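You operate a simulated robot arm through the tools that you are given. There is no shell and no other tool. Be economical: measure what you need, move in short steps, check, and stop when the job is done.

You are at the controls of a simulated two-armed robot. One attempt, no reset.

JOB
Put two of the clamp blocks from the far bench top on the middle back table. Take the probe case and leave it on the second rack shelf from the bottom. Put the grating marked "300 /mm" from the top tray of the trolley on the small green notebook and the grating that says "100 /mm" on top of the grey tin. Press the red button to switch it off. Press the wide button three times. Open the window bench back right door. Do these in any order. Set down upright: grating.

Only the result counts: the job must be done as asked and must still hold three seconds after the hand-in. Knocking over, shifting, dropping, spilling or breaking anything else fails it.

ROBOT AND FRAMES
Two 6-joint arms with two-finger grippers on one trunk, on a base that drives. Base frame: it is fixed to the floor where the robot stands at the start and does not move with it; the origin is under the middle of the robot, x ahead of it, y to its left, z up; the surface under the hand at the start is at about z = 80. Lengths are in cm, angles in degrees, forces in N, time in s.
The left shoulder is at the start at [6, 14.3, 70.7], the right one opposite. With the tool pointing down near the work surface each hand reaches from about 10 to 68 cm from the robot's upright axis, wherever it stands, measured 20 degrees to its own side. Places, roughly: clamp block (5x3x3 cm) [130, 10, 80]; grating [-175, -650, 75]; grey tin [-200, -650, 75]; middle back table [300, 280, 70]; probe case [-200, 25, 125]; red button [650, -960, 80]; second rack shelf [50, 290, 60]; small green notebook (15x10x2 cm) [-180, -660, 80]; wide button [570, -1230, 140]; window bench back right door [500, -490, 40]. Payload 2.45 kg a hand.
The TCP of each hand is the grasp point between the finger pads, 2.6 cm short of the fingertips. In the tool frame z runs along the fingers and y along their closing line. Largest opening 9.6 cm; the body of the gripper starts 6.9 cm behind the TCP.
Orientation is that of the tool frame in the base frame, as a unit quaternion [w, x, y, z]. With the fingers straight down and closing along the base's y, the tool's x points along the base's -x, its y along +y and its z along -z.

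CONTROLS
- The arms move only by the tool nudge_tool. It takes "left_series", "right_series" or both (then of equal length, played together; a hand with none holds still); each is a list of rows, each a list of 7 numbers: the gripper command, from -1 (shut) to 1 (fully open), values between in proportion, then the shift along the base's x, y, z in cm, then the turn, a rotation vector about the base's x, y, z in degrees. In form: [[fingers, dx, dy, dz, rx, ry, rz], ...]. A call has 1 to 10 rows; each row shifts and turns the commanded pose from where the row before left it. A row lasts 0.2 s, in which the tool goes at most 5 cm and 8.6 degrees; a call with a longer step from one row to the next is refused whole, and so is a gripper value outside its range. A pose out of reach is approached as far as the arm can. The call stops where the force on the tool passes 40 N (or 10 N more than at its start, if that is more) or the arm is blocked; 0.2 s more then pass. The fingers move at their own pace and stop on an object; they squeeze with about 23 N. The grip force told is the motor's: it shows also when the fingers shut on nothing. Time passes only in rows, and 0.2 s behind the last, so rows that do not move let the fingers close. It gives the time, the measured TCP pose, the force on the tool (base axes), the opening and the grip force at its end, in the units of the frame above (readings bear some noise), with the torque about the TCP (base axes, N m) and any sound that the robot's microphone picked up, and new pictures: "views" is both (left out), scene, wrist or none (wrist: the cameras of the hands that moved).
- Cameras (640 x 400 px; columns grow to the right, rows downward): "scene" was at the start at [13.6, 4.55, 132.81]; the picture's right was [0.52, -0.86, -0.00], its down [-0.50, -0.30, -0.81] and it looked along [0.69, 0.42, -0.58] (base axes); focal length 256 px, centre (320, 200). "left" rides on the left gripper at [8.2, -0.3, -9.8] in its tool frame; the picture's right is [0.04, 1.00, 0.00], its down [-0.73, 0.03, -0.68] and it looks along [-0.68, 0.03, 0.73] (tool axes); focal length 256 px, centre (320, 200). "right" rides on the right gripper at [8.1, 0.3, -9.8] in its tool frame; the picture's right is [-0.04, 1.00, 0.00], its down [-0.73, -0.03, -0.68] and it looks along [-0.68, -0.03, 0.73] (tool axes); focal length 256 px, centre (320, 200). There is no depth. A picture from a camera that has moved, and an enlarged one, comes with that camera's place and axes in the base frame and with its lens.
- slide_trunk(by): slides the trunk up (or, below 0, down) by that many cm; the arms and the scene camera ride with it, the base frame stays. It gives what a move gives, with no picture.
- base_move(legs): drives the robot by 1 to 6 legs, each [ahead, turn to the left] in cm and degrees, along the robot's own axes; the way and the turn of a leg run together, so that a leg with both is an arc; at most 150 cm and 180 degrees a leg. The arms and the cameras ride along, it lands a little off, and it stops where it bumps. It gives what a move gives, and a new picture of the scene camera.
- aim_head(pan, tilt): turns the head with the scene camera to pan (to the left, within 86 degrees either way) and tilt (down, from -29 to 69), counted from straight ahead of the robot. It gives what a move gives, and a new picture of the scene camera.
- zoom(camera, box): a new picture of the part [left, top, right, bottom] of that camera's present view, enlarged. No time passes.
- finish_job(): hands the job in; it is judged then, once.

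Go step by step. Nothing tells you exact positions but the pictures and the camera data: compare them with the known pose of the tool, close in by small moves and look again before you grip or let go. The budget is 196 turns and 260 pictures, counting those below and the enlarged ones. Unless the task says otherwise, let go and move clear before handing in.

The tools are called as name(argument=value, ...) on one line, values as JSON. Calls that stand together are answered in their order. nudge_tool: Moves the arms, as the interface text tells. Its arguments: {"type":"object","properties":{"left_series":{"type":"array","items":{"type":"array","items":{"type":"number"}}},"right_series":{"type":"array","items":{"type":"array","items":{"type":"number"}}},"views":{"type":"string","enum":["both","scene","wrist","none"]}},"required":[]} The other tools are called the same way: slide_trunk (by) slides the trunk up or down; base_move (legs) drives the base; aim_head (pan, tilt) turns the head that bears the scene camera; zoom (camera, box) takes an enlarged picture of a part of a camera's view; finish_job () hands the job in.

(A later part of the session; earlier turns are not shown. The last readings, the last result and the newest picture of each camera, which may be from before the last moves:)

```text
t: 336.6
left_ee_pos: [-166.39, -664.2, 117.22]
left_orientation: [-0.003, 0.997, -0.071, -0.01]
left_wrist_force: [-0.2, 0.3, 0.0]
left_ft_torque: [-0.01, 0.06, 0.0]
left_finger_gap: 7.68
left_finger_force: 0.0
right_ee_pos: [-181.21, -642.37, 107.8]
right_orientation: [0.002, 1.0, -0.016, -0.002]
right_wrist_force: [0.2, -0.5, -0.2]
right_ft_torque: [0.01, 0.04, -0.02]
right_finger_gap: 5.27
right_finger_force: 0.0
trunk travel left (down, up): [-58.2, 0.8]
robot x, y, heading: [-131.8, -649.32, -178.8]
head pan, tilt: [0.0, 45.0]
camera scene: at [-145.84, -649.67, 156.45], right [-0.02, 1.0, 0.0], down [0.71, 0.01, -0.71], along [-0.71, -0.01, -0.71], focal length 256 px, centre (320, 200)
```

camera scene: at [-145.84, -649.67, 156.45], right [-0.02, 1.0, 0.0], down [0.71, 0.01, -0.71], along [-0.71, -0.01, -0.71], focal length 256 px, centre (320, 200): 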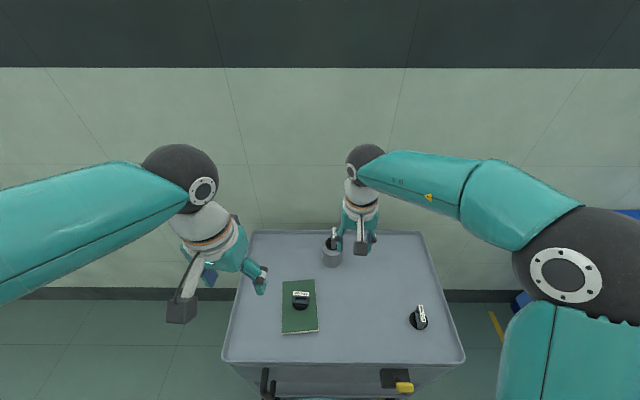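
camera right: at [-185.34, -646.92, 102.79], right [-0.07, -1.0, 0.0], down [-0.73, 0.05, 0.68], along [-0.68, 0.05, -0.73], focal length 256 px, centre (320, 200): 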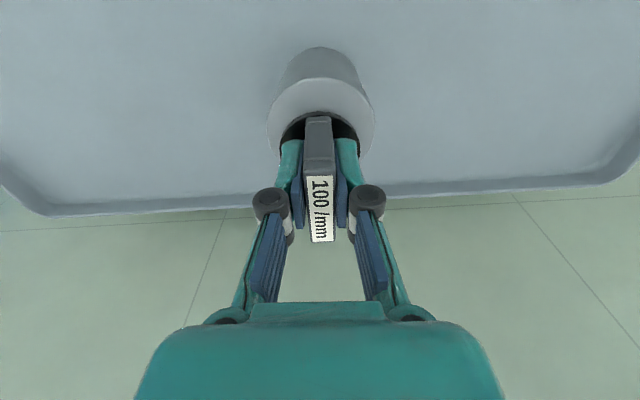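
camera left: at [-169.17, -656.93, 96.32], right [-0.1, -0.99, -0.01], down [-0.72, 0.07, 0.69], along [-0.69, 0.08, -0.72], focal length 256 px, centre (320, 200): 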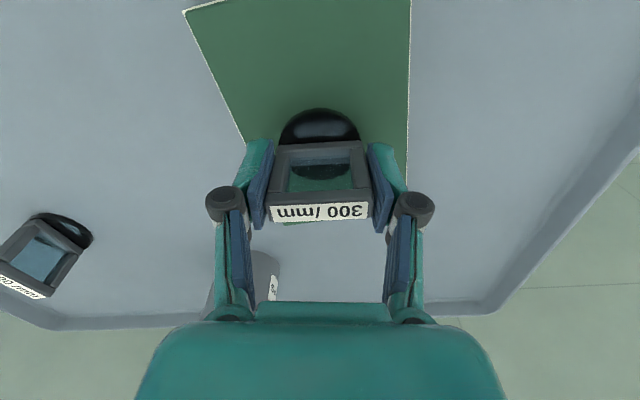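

100 /mm stands on the tin. Tuck the right hand, back off and confirm.

nudge_tool(right_series=[[1, 3, 1.5, 2.5, 0, 0, 0], [1, 4, 2, 2, 0, 0, 0], [1, 4, 2, 0, 0, 0, 0], [1, 4, 2, 0, 0, 0, 0], [1, 2, 2, 0, 0, 0, 0]], left_series=[[1, 3, -1.5, 0, 0, 0, 0], [1, 4, -1, 0, 0, 0, 0], [1, 4, -1, 0, 0, 0, 0], [1, 4, 0, 0, 0, 0, 0], [1, 2, 0, 0, 0, 0, 0]], views="none")

base_move(legs=[[-65, 0]])

zoom(camera="scene", box=[220, 100, 420, 225])

```text
t: 337.8
left_ee_pos: [-149.44, -667.75, 117.25]
left_orientation: [-0.003, 0.997, -0.072, -0.008]
left_wrist_force: [0.3, 0.0, -0.4]
left_ft_torque: [-0.03, 0.01, 0.0]
left_finger_gap: 9.59
left_finger_force: 0.0
right_ee_pos: [-164.24, -632.67, 112.22]
right_orientation: [0.001, 1.0, -0.015, 0.0]
right_wrist_force: [-0.2, -0.3, -0.5]
right_ft_torque: [-0.03, 0.0, -0.02]
right_finger_gap: 9.59
right_finger_force: 0.0
trunk travel left (down, up): [-58.2, 0.8]
robot x, y, heading: [-131.55, -649.44, -179.0]
head pan, tilt: [0.0, 45.0]
```

```text
t: 341.4
left_ee_pos: [-84.07, -666.57, 117.27]
left_orientation: [-0.003, 0.998, -0.07, -0.008]
left_wrist_force: [1.2, -0.7, -0.5]
left_ft_torque: [-0.03, 0.05, 0.02]
left_finger_gap: 9.59
left_finger_force: 0.1
right_ee_pos: [-98.95, -631.54, 112.24]
right_orientation: [0.0, 1.0, -0.012, -0.001]
right_wrist_force: [-0.7, 0.2, -1.0]
right_ft_torque: [0.0, 0.07, -0.02]
right_finger_gap: 9.57
right_finger_force: 0.1
trunk travel left (down, up): [-58.2, 0.8]
robot x, y, heading: [-66.41, -648.58, -178.5]
head pan, tilt: [0.0, 45.0]
camera scene: at [-80.52, -648.56, 156.44], right [-0.02, 1.0, 0.0], down [0.71, 0.02, -0.71], along [-0.71, -0.02, -0.71], focal length 256 px, centre (320, 200)
```

scene: 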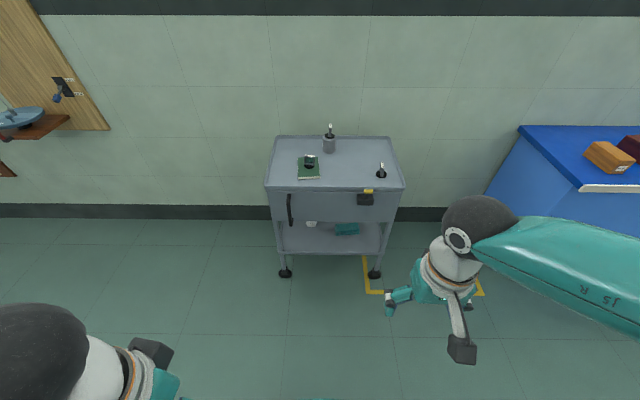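

```text
3.20 times, centred on (320, 162) of scene
camera zoom: at [-80.52, -648.56, 156.44], right [-0.02, 1.0, 0.0], down [0.71, 0.02, -0.71], along [-0.71, -0.02, -0.71], focal length 819 px, centre (320, 320)
```

zoom: 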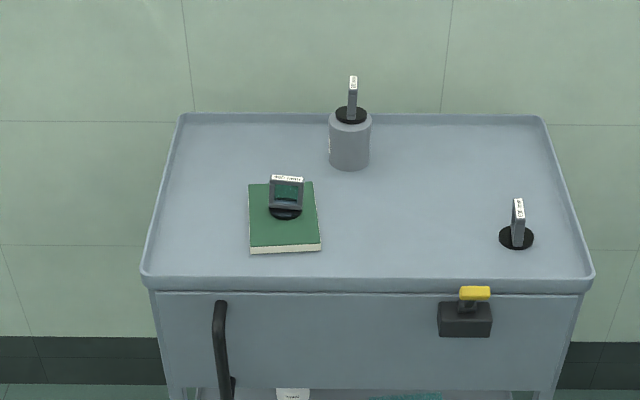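

Both gratings stand upright. Now turn south-east and survey the route to the buttons.

base_move(legs=[[0, 42], [0, 38]])

aim_head(pan=60, tilt=12)

```text
t: 346.0
left_ee_pos: [-51.87, -669.19, 117.27]
left_orientation: [0.002, 0.811, 0.586, -0.009]
left_wrist_force: [-1.0, 0.2, 0.4]
left_ft_torque: [0.04, 0.01, -0.02]
left_finger_gap: 9.6
left_finger_force: 0.0
right_ee_pos: [-88.84, -677.47, 112.21]
right_orientation: [0.001, 0.776, 0.63, 0.001]
right_wrist_force: [0.6, 0.3, 0.2]
right_ft_torque: [-0.01, 0.0, -0.01]
right_finger_gap: 9.6
right_finger_force: 0.0
trunk travel left (down, up): [-58.2, 0.8]
robot x, y, heading: [-69.33, -648.27, -99.1]
head pan, tilt: [0.0, 45.0]
camera scene: at [-71.24, -662.24, 156.44], right [-0.99, 0.16, 0.0], down [0.11, 0.7, -0.71], along [-0.11, -0.7, -0.71], focal length 256 px, centre (320, 200)
```

scene: 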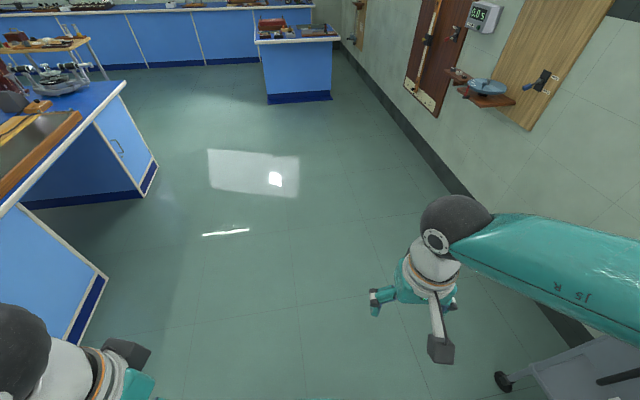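

```text
t: 347.3
left_ee_pos: [-51.79, -669.26, 117.27]
left_orientation: [0.004, 0.811, 0.585, -0.009]
left_wrist_force: [-0.1, 0.3, 0.8]
left_ft_torque: [0.01, 0.02, 0.02]
left_finger_gap: 9.6
left_finger_force: 0.0
right_ee_pos: [-88.83, -677.49, 112.33]
right_orientation: [0.0, 0.777, 0.63, -0.001]
right_wrist_force: [0.1, 0.2, -0.4]
right_ft_torque: [-0.01, -0.03, 0.0]
right_finger_gap: 9.62
right_finger_force: 0.2
trunk travel left (down, up): [-58.2, 0.8]
robot x, y, heading: [-68.73, -648.13, -99.3]
head pan, tilt: [60.0, 12.0]
camera scene: at [-62.71, -660.11, 161.6], right [-0.63, -0.77, 0.0], down [-0.16, 0.13, -0.98], along [0.76, -0.62, -0.21], focal length 256 px, centre (320, 200)
```

scene: 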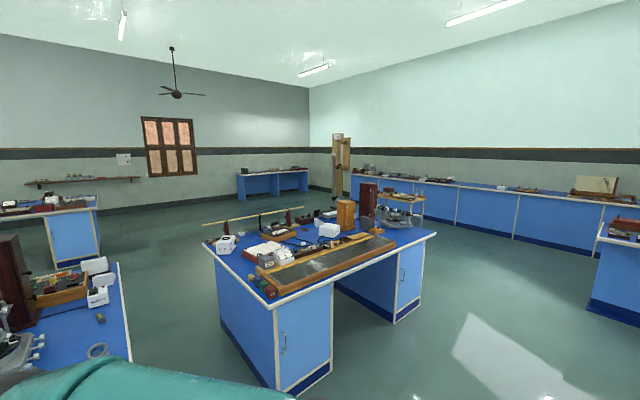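

Drive south along the west aisle and look east.

base_move(legs=[[0, 11], [150, 0], [75, 0], [0, 40], [0, 35]])

aim_head(pan=10, tilt=15)

```text
t: 363.3
left_ee_pos: [-35.05, -857.06, 117.31]
left_orientation: [0.008, 0.181, 0.983, -0.004]
left_wrist_force: [0.5, 0.3, 0.1]
left_ft_torque: [0.01, 0.0, 0.02]
left_finger_gap: 9.6
left_finger_force: 0.1
right_ee_pos: [-28.51, -894.57, 112.33]
right_orientation: [0.001, 0.124, 0.992, 0.0]
right_wrist_force: [0.1, -0.7, 0.1]
right_ft_torque: [0.02, 0.02, 0.0]
right_finger_gap: 9.59
right_finger_force: 0.1
trunk travel left (down, up): [-58.2, 0.8]
robot x, y, heading: [-57.74, -875.66, -11.9]
head pan, tilt: [60.0, 12.0]
camera scene: at [-45.08, -869.81, 161.61], right [0.75, -0.66, 0.0], down [-0.14, -0.16, -0.98], along [0.65, 0.73, -0.21], focal length 256 px, centre (320, 200)
```

scene: 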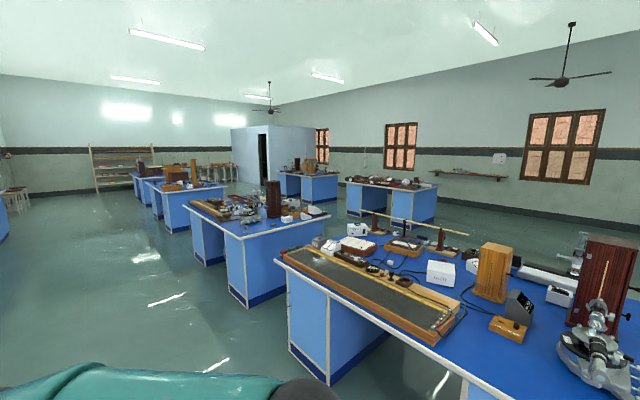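

```text
t: 364.5
left_ee_pos: [-35.08, -857.28, 117.36]
left_orientation: [0.007, 0.181, 0.984, -0.004]
left_wrist_force: [0.2, 0.0, -0.3]
left_ft_torque: [0.02, 0.0, -0.03]
left_finger_gap: 9.6
left_finger_force: 0.1
right_ee_pos: [-28.49, -894.59, 112.34]
right_orientation: [0.0, 0.124, 0.992, 0.001]
right_wrist_force: [0.7, -0.4, 0.3]
right_ft_torque: [0.01, 0.0, 0.0]
right_finger_gap: 9.61
right_finger_force: 0.0
trunk travel left (down, up): [-58.2, 0.8]
robot x, y, heading: [-57.16, -875.32, -11.8]
head pan, tilt: [10.0, 15.0]
camera scene: at [-41.96, -877.07, 161.12], right [-0.03, -1.0, 0.0], down [-0.26, 0.01, -0.97], along [0.97, -0.03, -0.26], focal length 256 px, centre (320, 200)
```

scene: 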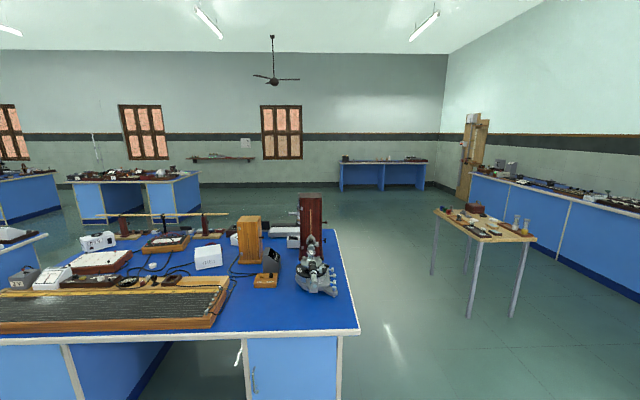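

Clear corridor eastward at y≈-955 between the bench (y≥-896) and the small table (y≤-1015). Drive along it.

base_move(legs=[[0, -43], [95, 0], [0, 42], [0, 14]])

```text
t: 374.9
left_ee_pos: [15.63, -930.46, 117.41]
left_orientation: [0.009, 0.07, 0.997, -0.003]
left_wrist_force: [0.7, 0.1, 0.5]
left_ft_torque: [-0.02, 0.02, -0.02]
left_finger_gap: 9.62
left_finger_force: 0.1
right_ee_pos: [30.4, -965.38, 112.42]
right_orientation: [0.0, 0.013, 1.0, 0.001]
right_wrist_force: [0.5, -1.1, 0.7]
right_ft_torque: [0.02, 0.0, -0.02]
right_finger_gap: 9.61
right_finger_force: 0.0
trunk travel left (down, up): [-58.2, 0.8]
robot x, y, heading: [-1.51, -954.62, 1.2]
head pan, tilt: [10.0, 15.0]
camera scene: at [13.38, -952.7, 161.12], right [0.19, -0.98, 0.0], down [-0.25, -0.05, -0.97], along [0.95, 0.18, -0.26], focal length 256 px, centre (320, 200)
```

scene: 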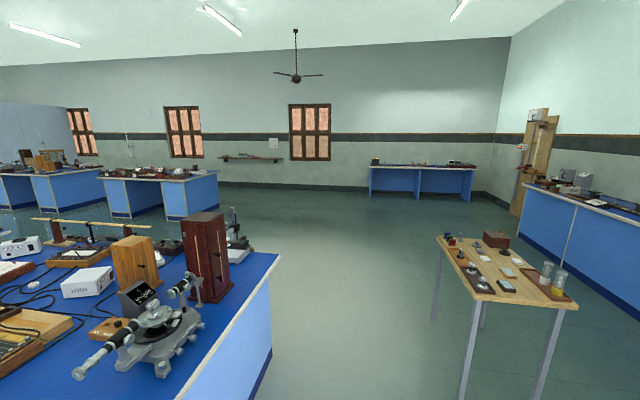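

Continue east.

base_move(legs=[[0, -1], [150, 0], [150, 0], [150, 0], [60, 0]])

```text
t: 400.2
left_ee_pos: [528.17, -939.56, 117.33]
left_orientation: [0.009, 0.078, 0.997, -0.003]
left_wrist_force: [-0.4, -0.1, -0.2]
left_ft_torque: [-0.01, -0.01, 0.02]
left_finger_gap: 9.61
left_finger_force: 0.0
right_ee_pos: [542.43, -974.66, 112.43]
right_orientation: [0.0, 0.021, 1.0, 0.0]
right_wrist_force: [-0.8, -0.3, 0.3]
right_ft_torque: [0.02, 0.02, 0.04]
right_finger_gap: 9.61
right_finger_force: 0.0
trunk travel left (down, up): [-58.2, 0.8]
robot x, y, heading: [510.05, -963.12, 0.1]
head pan, tilt: [10.0, 15.0]
camera scene: at [525.61, -961.72, 161.11], right [0.18, -0.98, 0.0], down [-0.26, -0.05, -0.97], along [0.95, 0.17, -0.26], focal length 256 px, centre (320, 200)
```

scene: 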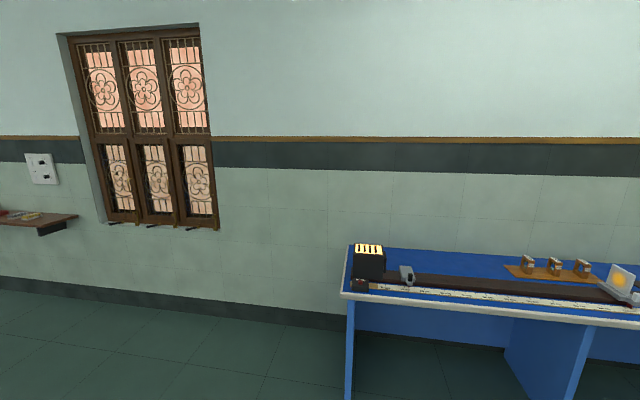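

A bench with an optical setup is ahead. Zoom in for the red button.

zoom(camera="scene", box=[335, 230, 445, 305])

aim_head(pan=-30, tilt=25)

```text
5.33 times, centred on (390, 268) of scene
camera zoom: at [525.61, -961.72, 161.11], right [0.18, -0.98, 0.0], down [-0.26, -0.05, -0.97], along [0.95, 0.17, -0.26], focal length 1365 px, centre (-53, -160)
```

zoom: 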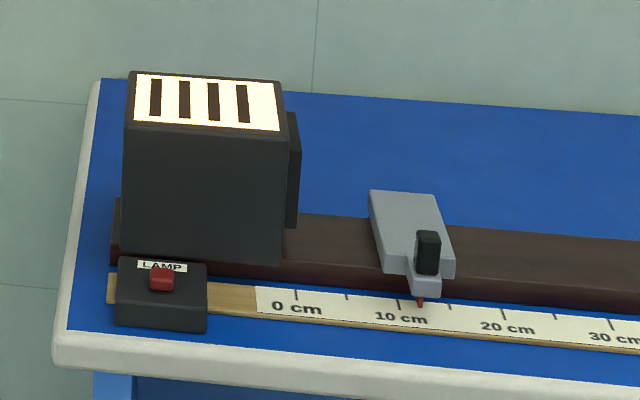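

```text
t: 401.3
left_ee_pos: [528.04, -939.48, 117.47]
left_orientation: [0.008, 0.078, 0.997, -0.004]
left_wrist_force: [0.0, 0.2, 0.9]
left_ft_torque: [-0.05, 0.0, -0.03]
left_finger_gap: 9.58
left_finger_force: 0.0
right_ee_pos: [542.36, -974.74, 112.57]
right_orientation: [0.001, 0.021, 1.0, 0.0]
right_wrist_force: [0.0, 0.5, -0.2]
right_ft_torque: [0.03, 0.01, -0.01]
right_finger_gap: 9.58
right_finger_force: 0.1
trunk travel left (down, up): [-58.2, 0.8]
robot x, y, heading: [510.43, -963.57, 0.1]
head pan, tilt: [-30.0, 25.0]
camera scene: at [524.32, -967.94, 159.5], right [-0.5, -0.87, 0.0], down [-0.37, 0.21, -0.91], along [0.79, -0.45, -0.42], focal length 256 px, centre (320, 200)
```

scene: 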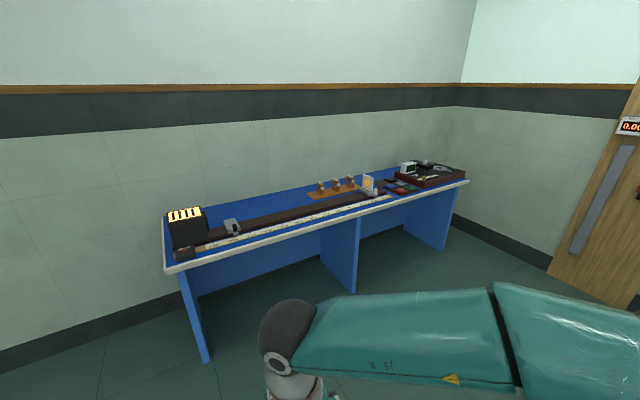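

The red button is on the LAMP switch box at about [646, -961.7, 84]. Drive up to the bench.

base_move(legs=[[82, 0]])

slide_trunk(by=-13)

aim_head(pan=10, tilt=48)

zoom(camera="scene", box=[280, 120, 440, 220])

```text
t: 405.8
left_ee_pos: [611.12, -937.47, 117.35]
left_orientation: [0.009, 0.063, 0.998, -0.003]
left_wrist_force: [-0.3, 0.0, -0.7]
left_ft_torque: [-0.02, 0.01, -0.04]
left_finger_gap: 9.62
left_finger_force: 0.0
right_ee_pos: [626.32, -972.23, 112.46]
right_orientation: [0.0, 0.006, 1.0, 0.0]
right_wrist_force: [0.3, -0.3, -0.3]
right_ft_torque: [-0.03, -0.02, 0.01]
right_finger_gap: 9.57
right_finger_force: 0.1
trunk travel left (down, up): [-58.2, 0.8]
robot x, y, heading: [593.92, -962.21, 1.8]
head pan, tilt: [-30.0, 25.0]
camera scene: at [608.21, -966.08, 159.49], right [-0.47, -0.88, 0.0], down [-0.37, 0.2, -0.91], along [0.8, -0.43, -0.42], focal length 256 px, centre (320, 200)
```

scene: 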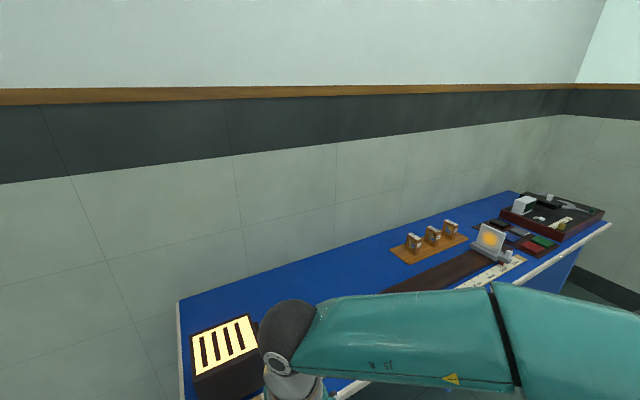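

```text
t: 407.4
left_ee_pos: [610.97, -937.48, 104.63]
left_orientation: [0.009, 0.062, 0.998, -0.003]
left_wrist_force: [0.1, 0.2, 0.6]
left_ft_torque: [0.02, -0.03, 0.04]
left_finger_gap: 9.57
left_finger_force: 0.1
right_ee_pos: [626.36, -972.47, 99.54]
right_orientation: [0.0, 0.006, 1.0, 0.0]
right_wrist_force: [-0.7, -0.2, 0.3]
right_ft_torque: [-0.01, 0.04, 0.03]
right_finger_gap: 9.61
right_finger_force: 0.1
trunk travel left (down, up): [-45.2, 13.8]
robot x, y, heading: [593.92, -961.71, 1.9]
head pan, tilt: [-30.0, 25.0]
```

```text
t: 408.4
left_ee_pos: [611.07, -937.5, 104.43]
left_orientation: [0.008, 0.063, 0.998, -0.003]
left_wrist_force: [-0.6, 0.1, 0.4]
left_ft_torque: [0.0, 0.02, 0.04]
left_finger_gap: 9.6
left_finger_force: 0.1
right_ee_pos: [626.28, -972.3, 99.55]
right_orientation: [0.0, 0.006, 1.0, 0.001]
right_wrist_force: [-0.2, 0.1, 0.2]
right_ft_torque: [0.01, -0.03, 0.01]
right_finger_gap: 9.58
right_finger_force: 0.0
trunk travel left (down, up): [-45.2, 13.8]
robot x, y, heading: [593.32, -961.82, 1.4]
head pan, tilt: [10.0, 48.0]
camera scene: at [607.73, -960.13, 143.02], right [0.2, -0.98, 0.0], down [-0.73, -0.15, -0.67], along [0.66, 0.14, -0.74], focal length 256 px, centre (320, 200)
```

scene: 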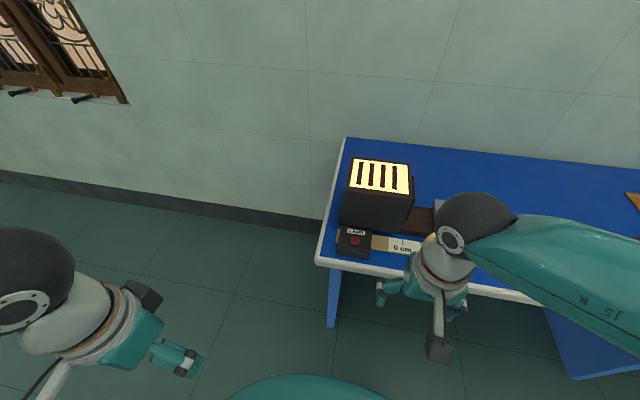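

```text
4.00 times, centred on (360, 170) of scene
camera zoom: at [607.73, -960.13, 143.02], right [0.2, -0.98, 0.0], down [-0.73, -0.15, -0.67], along [0.66, 0.14, -0.74], focal length 1024 px, centre (160, 320)
```

zoom: 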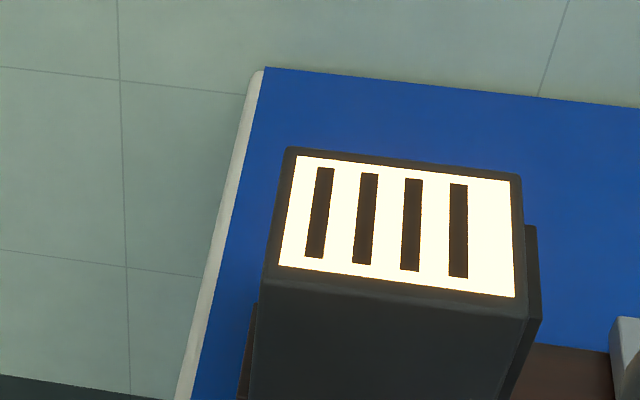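

Button triangulated at [648.8, -961.1, 82.5]. Close the right gripper and hover above it.

nudge_tool(right_series=[[-1, 3.75, 1.87, 0, 0, 0, 0], [-1, 3.75, 1.87, 0, 0, 0, 0], [-1, 3.75, 1.87, 0, 0, 0, 0], [-1, 3.75, 1.87, -1, 0, 0, 0], [-1, 3.5, 1.87, -2, 0, 0, 0], [-1, 3, 1.85, -2, 0, 0, 0], [-1, 0, 0, -2, 0, 0, 0], [-1, 0, 0, 0, 0, 0, 0]], views="both")

```text
t: 410.2
left_ee_pos: [611.11, -937.51, 104.55]
left_orientation: [0.009, 0.063, 0.998, -0.003]
left_wrist_force: [-0.2, -0.2, -0.1]
left_ft_torque: [-0.04, -0.01, -0.01]
left_finger_gap: 9.6
left_finger_force: 0.1
right_ee_pos: [648.06, -961.17, 92.41]
right_orientation: [0.0, 0.006, 1.0, 0.0]
right_wrist_force: [0.3, -0.2, -0.8]
right_ft_torque: [-0.02, -0.02, 0.0]
right_finger_gap: 0.01
right_finger_force: 22.8
trunk travel left (down, up): [-45.2, 13.8]
robot x, y, heading: [593.89, -962.06, 1.4]
head pan, tilt: [10.0, 48.0]
camera scene: at [607.78, -960.12, 143.01], right [0.21, -0.98, 0.0], down [-0.73, -0.15, -0.67], along [0.65, 0.14, -0.74], focal length 256 px, centre (320, 200)
camera right: at [640.0, -960.75, 102.32], right [0.05, 1.0, 0.0], down [0.73, -0.04, 0.68], along [0.68, -0.04, -0.73], focal length 256 px, centre (320, 200)
```

scene: 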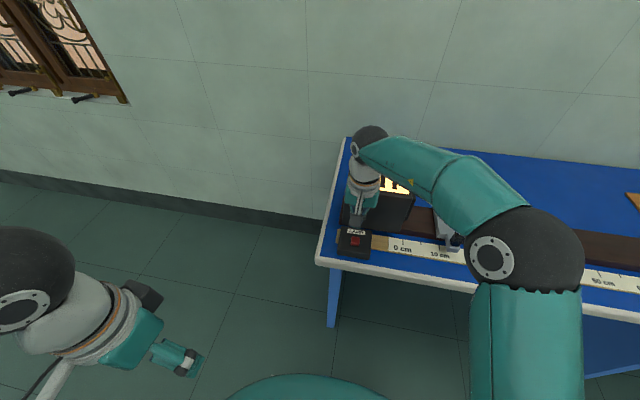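
right: 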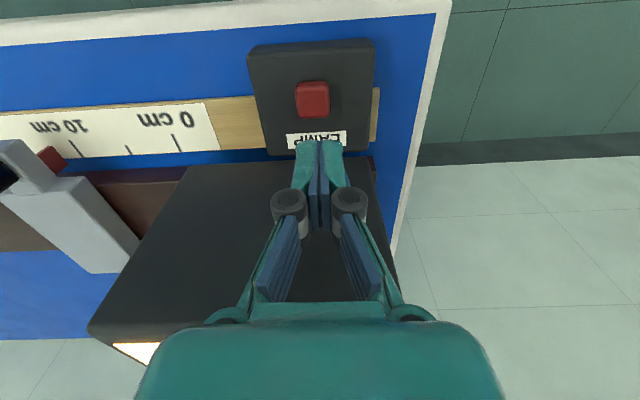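

Button at about [647.4, -961.7]. Align and press once.

nudge_tool(right_series=[[-1, -0.7, -0.5, -2, 0, 0, 0], [-1, 0, 0, -2, 0, 0, 0], [-1, 0, 0, -0.6, 0, 0, 0], [-1, 0, 0, -0.6, 0, 0, 0], [-1, 0, 0, -0.5, 0, 0, 0], [-1, 0, 0, 0, 0, 0, 0]], views="both")

```text
t: 411.6
left_ee_pos: [610.97, -937.53, 104.51]
left_orientation: [0.008, 0.062, 0.998, -0.002]
left_wrist_force: [-0.1, 1.0, -0.1]
left_ft_torque: [-0.01, -0.02, 0.0]
left_finger_gap: 9.61
left_finger_force: 0.1
right_ee_pos: [647.2, -961.6, 86.82]
right_orientation: [0.001, 0.006, 1.0, 0.0]
right_wrist_force: [0.3, -0.6, 2.1]
right_ft_torque: [0.01, 0.01, 0.02]
right_finger_gap: 0.6
right_finger_force: 28.8
trunk travel left (down, up): [-45.2, 13.8]
robot x, y, heading: [594.09, -962.0, 2.0]
head pan, tilt: [10.0, 48.0]
camera scene: at [607.75, -960.12, 143.02], right [0.21, -0.98, 0.0], down [-0.73, -0.15, -0.67], along [0.65, 0.14, -0.74], focal length 256 px, centre (320, 200)
camera right: at [639.16, -961.22, 96.66], right [0.05, 1.0, 0.0], down [0.73, -0.04, 0.68], along [0.68, -0.04, -0.73], focal length 256 px, centre (320, 200)
```

scene: 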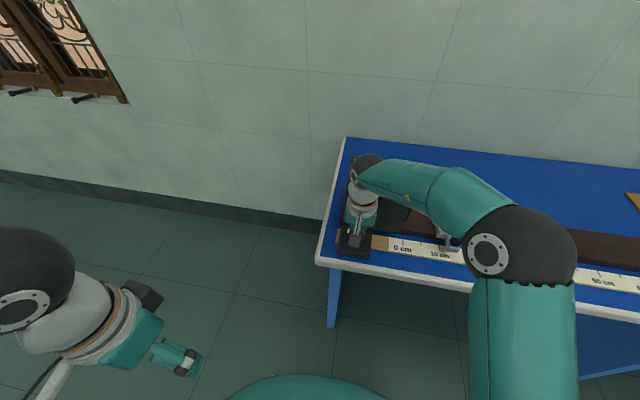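
right: 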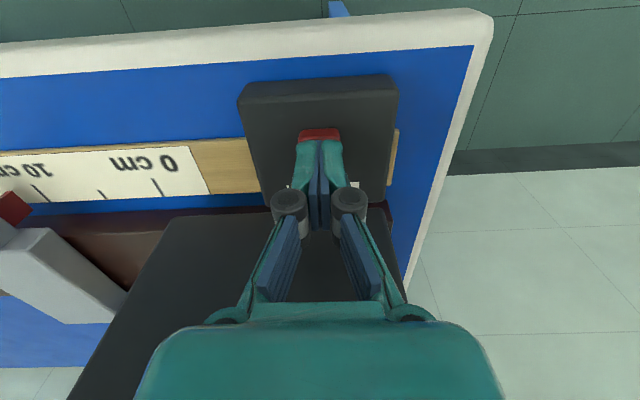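

Touching. Press further a little.

nudge_tool(right_series=[[-1, 0, 0, -0.4, 0, 0, 0], [-1, 0, 0, -0.4, 0, 0, 0], [-1, 0, 0, 0, 0, 0, 0]], views="scene")

```text
t: 412.4
left_ee_pos: [610.98, -937.51, 104.54]
left_orientation: [0.009, 0.063, 0.998, -0.003]
left_wrist_force: [0.0, 1.0, 0.3]
left_ft_torque: [0.0, -0.03, 0.01]
left_finger_gap: 9.59
left_finger_force: 0.0
right_ee_pos: [647.23, -961.65, 86.22]
right_orientation: [0.002, 0.006, 1.0, 0.001]
right_wrist_force: [1.3, -2.4, 16.1]
right_ft_torque: [-0.04, 0.03, 0.04]
right_finger_gap: 0.6
right_finger_force: 28.3
trunk travel left (down, up): [-45.2, 13.8]
robot x, y, heading: [594.15, -961.83, 1.6]
head pan, tilt: [10.0, 48.0]
heard: click
camera scene: at [607.6, -960.14, 143.05], right [0.21, -0.98, 0.0], down [-0.73, -0.15, -0.67], along [0.66, 0.14, -0.74], focal length 256 px, centre (320, 200)
```

scene: 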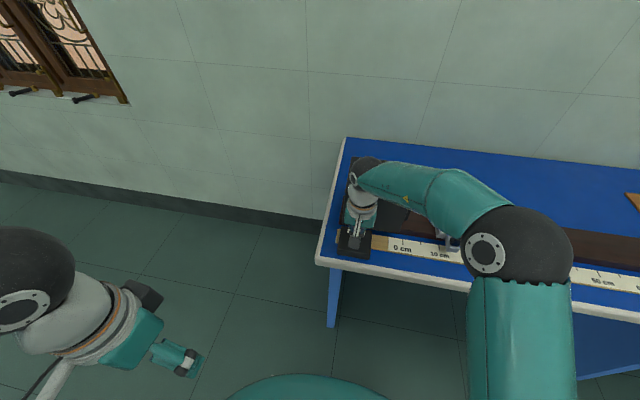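

Click heard. Lift off and check the lamp is out.

nudge_tool(right_series=[[-1, 0, 0, 2, 0, 0, 0], [-1, 0, 0, 4, 0, 0, 0], [-1, -3, -2, 3, 0, 0, 0], [-1, -4, -2, 1, 0, 0, 0], [-1, -4, -2, 0, 0, 0, 0], [-1, -4, -2, 0, 0, 0, 0]], views="scene")

```text
t: 413.8
left_ee_pos: [610.99, -937.47, 104.46]
left_orientation: [0.008, 0.063, 0.998, -0.003]
left_wrist_force: [-0.3, 0.0, -0.5]
left_ft_torque: [0.01, 0.0, 0.02]
left_finger_gap: 9.59
left_finger_force: 0.1
right_ee_pos: [632.12, -969.5, 96.11]
right_orientation: [0.001, 0.006, 1.0, 0.001]
right_wrist_force: [0.0, 0.4, 0.0]
right_ft_torque: [0.03, -0.03, 0.0]
right_finger_gap: 0.02
right_finger_force: 28.9
trunk travel left (down, up): [-45.2, 13.8]
robot x, y, heading: [593.96, -961.88, 2.0]
head pan, tilt: [10.0, 48.0]
camera scene: at [607.64, -960.17, 143.03], right [0.21, -0.98, 0.0], down [-0.73, -0.15, -0.67], along [0.66, 0.14, -0.74], focal length 256 px, centre (320, 200)
```

scene: 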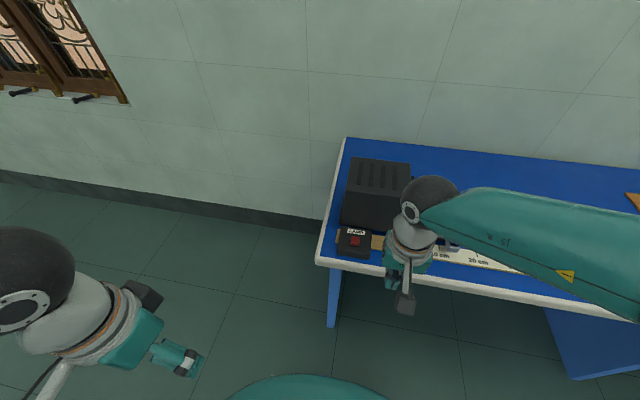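

Lamp is off. Tuck, back off and turn to the south wall for the wide button.

nudge_tool(right_series=[[-1, -3, 0, 3, 0, 0, 0], [-1, -3, 0, 3, 0, 0, 0], [-1, 0, 0, 3, 0, 0, 0]], views="none")

base_move(legs=[[-50, 0], [0, -43], [0, -38]])

aim_head(pan=-15, tilt=5)

```text
t: 414.6
left_ee_pos: [611.12, -937.52, 104.47]
left_orientation: [0.008, 0.063, 0.998, -0.003]
left_wrist_force: [0.2, 0.2, -0.2]
left_ft_torque: [0.01, 0.01, 0.02]
left_finger_gap: 9.61
left_finger_force: 0.0
right_ee_pos: [626.19, -969.58, 104.99]
right_orientation: [0.001, 0.007, 1.0, -0.002]
right_wrist_force: [0.0, 1.0, 0.1]
right_ft_torque: [-0.03, 0.03, -0.01]
right_finger_gap: 0.0
right_finger_force: 28.3
trunk travel left (down, up): [-45.2, 13.8]
robot x, y, heading: [593.92, -961.91, 2.0]
head pan, tilt: [10.0, 48.0]
```

```text
t: 421.8
left_ee_pos: [570.86, -976.9, 104.58]
left_orientation: [0.005, 0.694, 0.72, -0.008]
left_wrist_force: [-0.2, -0.6, 0.3]
left_ft_torque: [0.03, 0.0, -0.01]
left_finger_gap: 9.62
left_finger_force: 0.1
right_ee_pos: [541.7, -996.9, 104.99]
right_orientation: [0.0, 0.653, 0.758, -0.001]
right_wrist_force: [-0.1, -0.4, 0.2]
right_ft_torque: [0.01, -0.05, 0.0]
right_finger_gap: 0.0
right_finger_force: 28.6
trunk travel left (down, up): [-45.2, 13.8]
robot x, y, heading: [546.4, -963.44, -79.0]
head pan, tilt: [10.0, 48.0]
stopped in leg 3: the robot was blocked; the commanded pose is now the measured one
camera scene: at [550.2, -976.72, 143.01], right [-0.93, -0.36, 0.0], down [-0.27, 0.69, -0.67], along [0.24, -0.62, -0.74], focal length 256 px, centre (320, 200)
```

scene: 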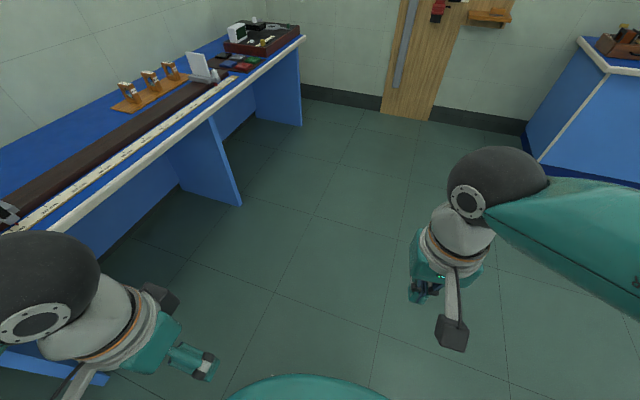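

```text
t: 422.9
left_ee_pos: [570.95, -976.79, 104.53]
left_orientation: [0.005, 0.694, 0.72, -0.007]
left_wrist_force: [-0.5, -0.3, 0.5]
left_ft_torque: [0.0, 0.01, 0.01]
left_finger_gap: 9.61
left_finger_force: 0.0
right_ee_pos: [541.73, -996.95, 104.96]
right_orientation: [0.0, 0.652, 0.758, -0.002]
right_wrist_force: [0.1, 0.6, 0.0]
right_ft_torque: [-0.02, -0.02, 0.0]
right_finger_gap: 0.02
right_finger_force: 28.4
trunk travel left (down, up): [-45.2, 13.8]
robot x, y, heading: [546.4, -963.28, -78.7]
head pan, tilt: [-15.0, 5.0]
camera scene: at [546.82, -978.46, 149.73], right [-1.0, 0.07, 0.0], down [0.01, 0.09, -1.0], along [-0.07, -0.99, -0.09], focal length 256 px, centre (320, 200)
```

scene: 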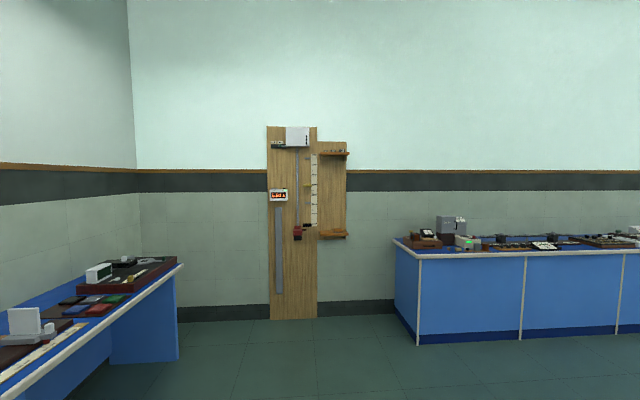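

zoom(camera="scene", box=[250, 115, 370, 250])

```text
2.96 times, centred on (310, 182) of scene
camera zoom: at [546.82, -978.46, 149.73], right [-1.0, 0.07, 0.0], down [0.01, 0.09, -1.0], along [-0.07, -0.99, -0.09], focal length 758 px, centre (350, 252)
```

zoom: 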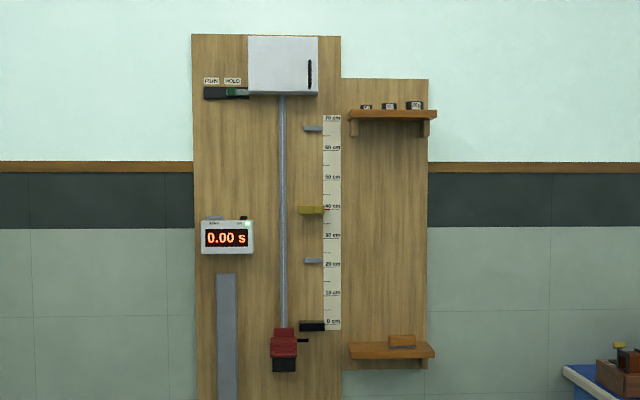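

The "wide button" is on top of the timer box on the free-fall board, near [574.7, -1228, 139]. Drive to it and raise the trunk.

base_move(legs=[[0, -8], [150, 0], [32, 0], [0, -3.3]])

slide_trunk(by=13.5)

aim_head(pan=10, tilt=22)

zoom(camera="scene", box=[280, 160, 400, 235])

```text
t: 433.4
left_ee_pos: [578.59, -1164.47, 104.5]
left_orientation: [0.005, 0.758, 0.652, -0.008]
left_wrist_force: [-0.1, 0.5, -0.8]
left_ft_torque: [-0.01, 0.01, 0.0]
left_finger_gap: 9.58
left_finger_force: 0.1
right_ee_pos: [546.13, -1178.85, 105.0]
right_orientation: [0.0, 0.72, 0.694, 0.0]
right_wrist_force: [0.4, 0.2, 0.1]
right_ft_torque: [0.01, 0.02, 0.0]
right_finger_gap: 0.01
right_finger_force: 28.4
trunk travel left (down, up): [-45.2, 13.8]
robot x, y, heading: [557.08, -1146.95, -89.7]
head pan, tilt: [-15.0, 5.0]
camera scene: at [554.86, -1161.58, 149.73], right [-0.97, 0.25, 0.0], down [0.02, 0.09, -1.0], along [-0.25, -0.96, -0.09], focal length 256 px, centre (320, 200)
```

scene: 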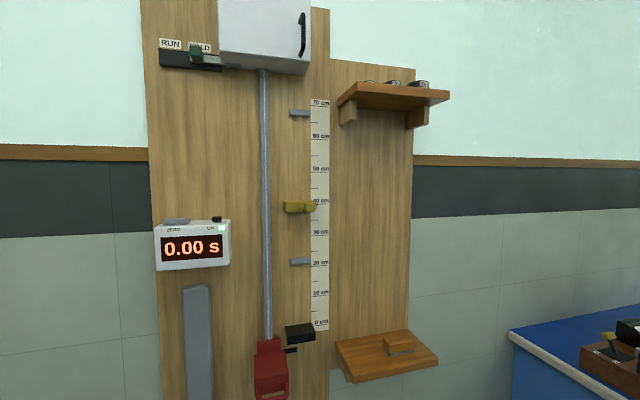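

```text
t: 435.0
left_ee_pos: [578.54, -1164.48, 118.14]
left_orientation: [0.004, 0.758, 0.652, -0.008]
left_wrist_force: [0.3, 0.3, -0.5]
left_ft_torque: [0.0, -0.05, 0.01]
left_finger_gap: 9.59
left_finger_force: 0.1
right_ee_pos: [546.13, -1178.77, 118.57]
right_orientation: [0.0, 0.72, 0.694, -0.001]
right_wrist_force: [0.2, -0.6, 0.4]
right_ft_torque: [-0.02, 0.0, -0.01]
right_finger_gap: 0.01
right_finger_force: 28.3
trunk travel left (down, up): [-58.7, 0.3]
robot x, y, heading: [556.74, -1146.87, -89.7]
head pan, tilt: [-15.0, 5.0]
```

```text
t: 435.9
left_ee_pos: [578.6, -1164.44, 118.14]
left_orientation: [0.004, 0.758, 0.652, -0.008]
left_wrist_force: [-0.4, -0.1, 0.0]
left_ft_torque: [-0.01, -0.02, -0.02]
left_finger_gap: 9.58
left_finger_force: 0.0
right_ee_pos: [546.21, -1178.76, 118.54]
right_orientation: [0.0, 0.72, 0.694, -0.001]
right_wrist_force: [-0.4, 0.3, -0.3]
right_ft_torque: [0.02, 0.01, 0.0]
right_finger_gap: 0.02
right_finger_force: 29.0
trunk travel left (down, up): [-58.7, 0.3]
robot x, y, heading: [557.19, -1146.79, -89.8]
head pan, tilt: [10.0, 22.0]
camera scene: at [558.86, -1161.76, 160.48], right [-0.98, -0.18, 0.0], down [-0.07, 0.37, -0.93], along [0.17, -0.91, -0.37], focal length 256 px, centre (320, 200)
```

scene: 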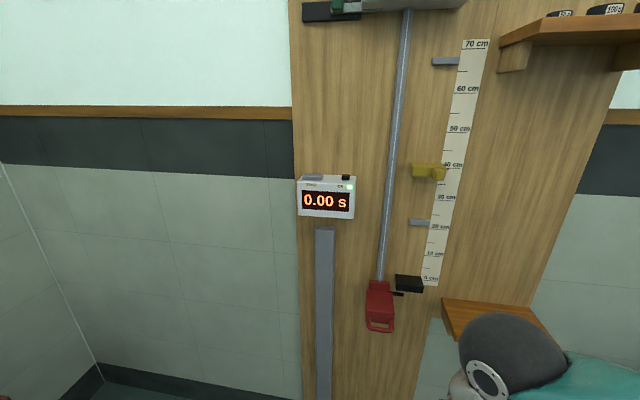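

```text
5.33 times, centred on (340, 198) of scene
camera zoom: at [558.86, -1161.76, 160.48], right [-0.98, -0.18, 0.0], down [-0.07, 0.37, -0.93], along [0.17, -0.91, -0.37], focal length 1365 px, centre (213, 213)
```

zoom: 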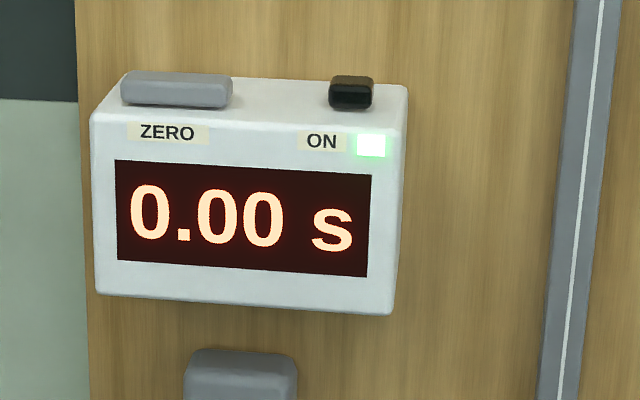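

The wide grey ZERO button is at [574.5, -1234.7, 138.5] on the timer's top. Tuck the right arm, drive closer, then pitch the left hand forward.

nudge_tool(right_series=[[-1, 0, 3.5, 0, 0, 0, 0], [-1, 0, 3.5, 0, 0, 0, 0], [-1, 0, 3.5, 0, 0, 0, 0], [-1, 0, 0, 0, 0, 0, 0], [-1, 0, 0, 0, 0, 0, 0], [-1, 0, 0, 0, 0, 0, 0], [-1, 0, 0, 0, 0, 0, 0], [-1, 0, 0, 0, 0, 0, 0]], left_series=[[-1, 0, 0, 0, 0, 0, 8.6], [-1, 0, 0, 2, -8.6, 0, 0], [-1, 0, 0, 2, -8.6, 0, 0], [-1, 0, 0, 2, -8.6, 0, 0], [-1, 0, 0, 2, -8.6, 0, 0], [-1, 0, 0, 2, -8.6, 0, 0], [-1, 0, 0, 2, -8.6, 0, 0], [-1, 0, 0, 2, 0, 0, 0]], views="none")

base_move(legs=[[33, 0]])

```text
t: 437.7
left_ee_pos: [577.2, -1166.4, 131.79]
left_orientation: [0.312, 0.635, 0.633, -0.316]
left_wrist_force: [-0.2, 0.2, -0.2]
left_ft_torque: [0.02, -0.03, 0.0]
left_finger_gap: 0.0
left_finger_force: 23.3
left hand out of reach, approached as far as the arm can: row 6, 7
right_ee_pos: [544.39, -1170.57, 117.33]
right_orientation: [0.0, 0.72, 0.694, -0.011]
right_wrist_force: [0.2, -0.1, 0.8]
right_ft_torque: [-0.01, -0.01, 0.0]
right_finger_gap: 0.0
right_finger_force: 28.4
right hand out of reach, approached as far as the arm can: row 2, 3
trunk travel left (down, up): [-58.7, 0.3]
robot x, y, heading: [557.59, -1146.68, -89.8]
head pan, tilt: [10.0, 22.0]
```

```text
t: 439.9
left_ee_pos: [577.38, -1199.36, 131.71]
left_orientation: [0.311, 0.635, 0.634, -0.314]
left_wrist_force: [0.2, 0.4, 0.1]
left_ft_torque: [0.05, 0.01, -0.01]
left_finger_gap: 0.0
left_finger_force: 22.9
right_ee_pos: [544.63, -1203.56, 117.3]
right_orientation: [0.0, 0.721, 0.693, -0.011]
right_wrist_force: [-0.6, -0.5, 0.0]
right_ft_torque: [0.04, 0.0, 0.01]
right_finger_gap: 0.02
right_finger_force: 28.7
trunk travel left (down, up): [-58.7, 0.3]
robot x, y, heading: [557.26, -1179.31, -89.3]
head pan, tilt: [10.0, 22.0]
camera scene: at [559.09, -1194.74, 160.46], right [-0.98, -0.18, 0.0], down [-0.07, 0.37, -0.93], along [0.17, -0.91, -0.38], focal length 256 px, centre (320, 200)
```

scene: 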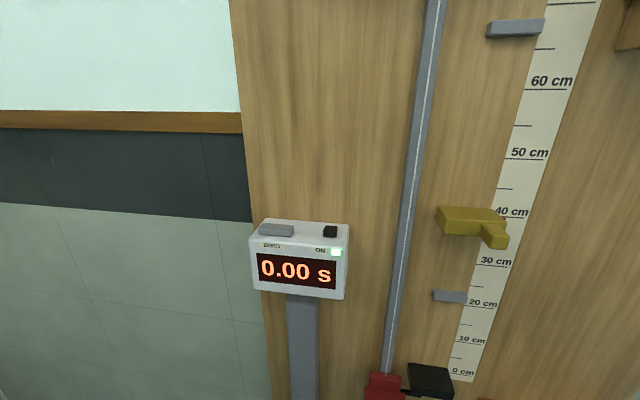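

Re-triangulated: button at [573.4, -1230.8, 139.7]. Bring the left fingertip up and forward.

nudge_tool(left_series=[[-1, -0.8, -3, 3, 0, 0, 0], [-1, -0.8, -3, 3, 0, 0, 0], [-1, -0.8, -3, 3, 0, 0, 0], [-1, -0.8, -3, 3, 0, 0, 0], [-1, -0.7, -4, 1, 0, 0, 0], [-1, 0, -4, 0, 0, 0, 0], [-1, 0, 0, 0, 0, 0, 0]], views="both")

```text
t: 441.5
left_ee_pos: [573.38, -1219.22, 144.73]
left_orientation: [0.312, 0.634, 0.633, -0.316]
left_wrist_force: [0.3, -0.1, -0.7]
left_ft_torque: [-0.01, -0.03, 0.01]
left_finger_gap: 0.0
left_finger_force: 23.5
right_ee_pos: [544.54, -1203.27, 117.41]
right_orientation: [0.002, 0.721, 0.693, -0.012]
right_wrist_force: [0.5, 0.0, 0.1]
right_ft_torque: [0.03, -0.02, 0.01]
right_finger_gap: 0.0
right_finger_force: 28.4
trunk travel left (down, up): [-58.7, 0.3]
robot x, y, heading: [557.29, -1179.56, -89.6]
head pan, tilt: [10.0, 22.0]
camera scene: at [559.1, -1194.5, 160.49], right [-0.98, -0.18, 0.0], down [-0.07, 0.37, -0.93], along [0.17, -0.91, -0.37], focal length 256 px, centre (320, 200)
camera left: at [573.24, -1206.47, 144.23], right [1.0, 0.02, -0.04], down [0.03, 0.09, 0.99], along [0.02, -1.0, 0.09], focal length 256 px, centre (320, 200)
```

scene: 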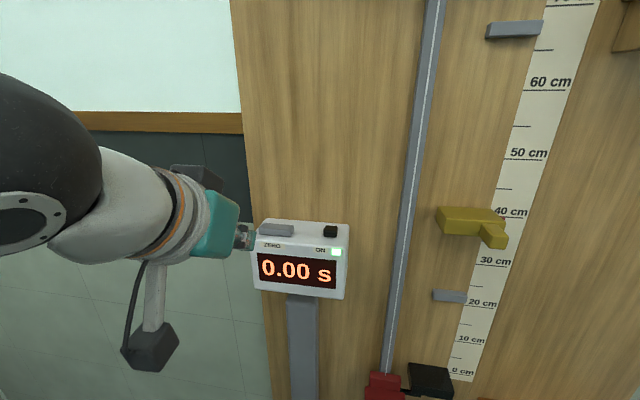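
left: 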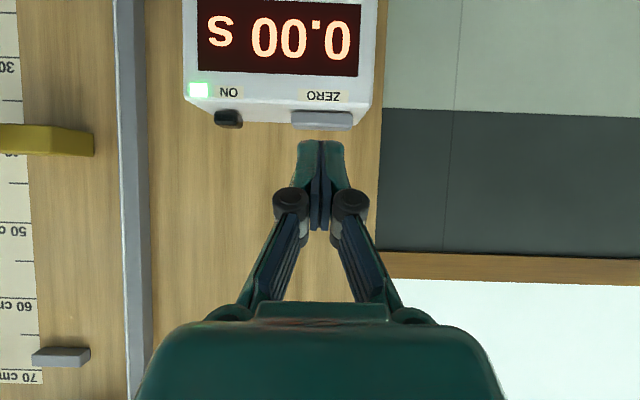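

Aligned in x with ZERO. Move forward above it.

nudge_tool(left_series=[[-1, 0, -3, 0, 0, 0, 0], [-1, 0, -3, 0, 0, 0, 0], [-1, 0, -2.5, 0, 0, 0, 0], [-1, 0, -1.6, -0.4, 0, 0, 0], [-1, 0, 0, 0, 0, 0, 0]], views="both")

zoom(camera="scene", box=[210, 180, 370, 280])

```text
t: 442.7
left_ee_pos: [573.54, -1229.52, 144.36]
left_orientation: [0.312, 0.635, 0.633, -0.315]
left_wrist_force: [0.3, 0.3, 0.0]
left_ft_torque: [0.0, 0.01, 0.0]
left_finger_gap: 0.0
left_finger_force: 23.2
right_ee_pos: [544.63, -1203.41, 117.35]
right_orientation: [0.0, 0.721, 0.693, -0.012]
right_wrist_force: [0.2, -0.2, -0.6]
right_ft_torque: [0.0, -0.01, -0.02]
right_finger_gap: 0.02
right_finger_force: 28.7
trunk travel left (down, up): [-58.7, 0.3]
robot x, y, heading: [557.27, -1179.22, -89.3]
head pan, tilt: [10.0, 22.0]
camera scene: at [559.09, -1194.58, 160.48], right [-0.98, -0.18, 0.0], down [-0.07, 0.37, -0.93], along [0.17, -0.91, -0.37], focal length 256 px, centre (320, 200)
camera left: at [573.32, -1216.72, 143.86], right [1.0, 0.02, -0.04], down [0.03, 0.09, 0.99], along [0.02, -1.0, 0.09], focal length 256 px, centre (320, 200)
```

scene: 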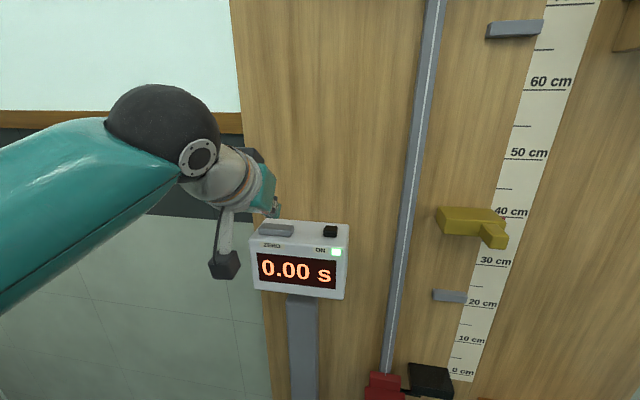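
left: 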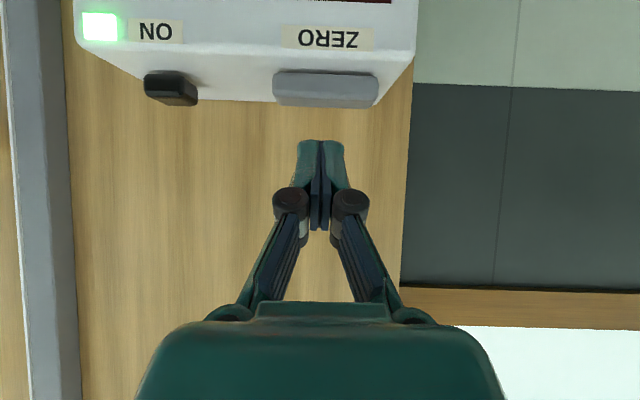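

```text
4.00 times, centred on (290, 230) of scene
camera zoom: at [559.09, -1194.58, 160.48], right [-0.98, -0.18, 0.0], down [-0.07, 0.37, -0.93], along [0.17, -0.91, -0.37], focal length 1024 px, centre (440, 80)
```

zoom: 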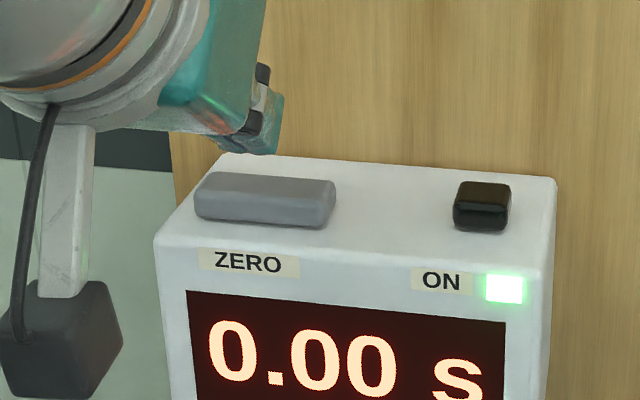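

Button top spans y≈-1230.6…-1234.2, z≈139.4. Go 1.6 further and press down in small steps.

nudge_tool(left_series=[[-1, 0.3, -1.6, 0, 0, 0, 0], [-1, 0, 0, -1.5, 0, 0, 0], [-1, 0, 0, -0.5, 0, 0, 0], [-1, 0, 0, -0.4, 0, 0, 0], [-1, 0, 0, 0, 0, 0, 0]], views="wrist")

```text
t: 443.9
left_ee_pos: [574.0, -1231.1, 141.92]
left_orientation: [0.311, 0.635, 0.633, -0.315]
left_wrist_force: [0.5, 0.0, 0.8]
left_ft_torque: [0.03, 0.02, 0.04]
left_finger_gap: 0.59
left_finger_force: 28.3
right_ee_pos: [544.53, -1203.43, 117.34]
right_orientation: [0.001, 0.721, 0.693, -0.012]
right_wrist_force: [-0.3, 0.3, 0.2]
right_ft_torque: [-0.04, 0.02, -0.03]
right_finger_gap: 0.02
right_finger_force: 28.5
trunk travel left (down, up): [-58.7, 0.3]
robot x, y, heading: [557.55, -1179.13, -89.6]
head pan, tilt: [10.0, 22.0]
camera left: at [573.49, -1218.26, 141.47], right [1.0, 0.02, -0.04], down [0.03, 0.09, 0.99], along [0.02, -1.0, 0.09], focal length 256 px, centre (320, 200)
```

left: 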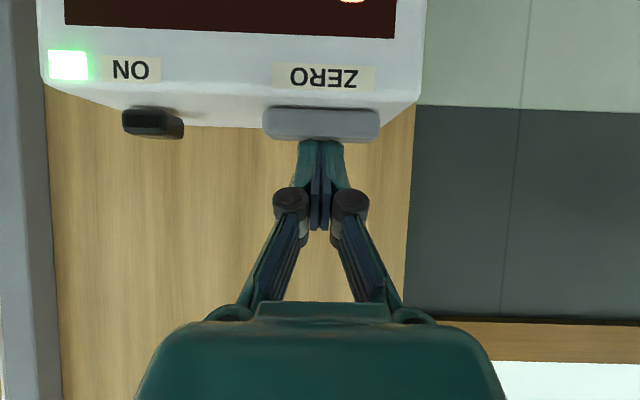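

Contact begins. Press to click.

nudge_tool(left_series=[[-1, 0, 0, -0.4, 0, 0, 0], [-1, 0, 0, -0.4, 0, 0, 0], [-1, 0, 0, 0, 0, 0, 0]], views="none")

```text
t: 444.7
left_ee_pos: [573.72, -1230.94, 141.34]
left_orientation: [0.312, 0.635, 0.632, -0.317]
left_wrist_force: [0.3, -2.8, 7.4]
left_ft_torque: [-0.16, 0.01, -0.01]
left_finger_gap: 0.57
left_finger_force: 28.4
right_ee_pos: [544.48, -1203.39, 117.43]
right_orientation: [0.001, 0.72, 0.693, -0.012]
right_wrist_force: [0.7, -0.1, -0.1]
right_ft_torque: [-0.01, 0.02, -0.02]
right_finger_gap: 0.0
right_finger_force: 28.6
trunk travel left (down, up): [-58.7, 0.3]
robot x, y, heading: [557.41, -1179.45, -89.5]
head pan, tilt: [10.0, 22.0]
heard: click
```

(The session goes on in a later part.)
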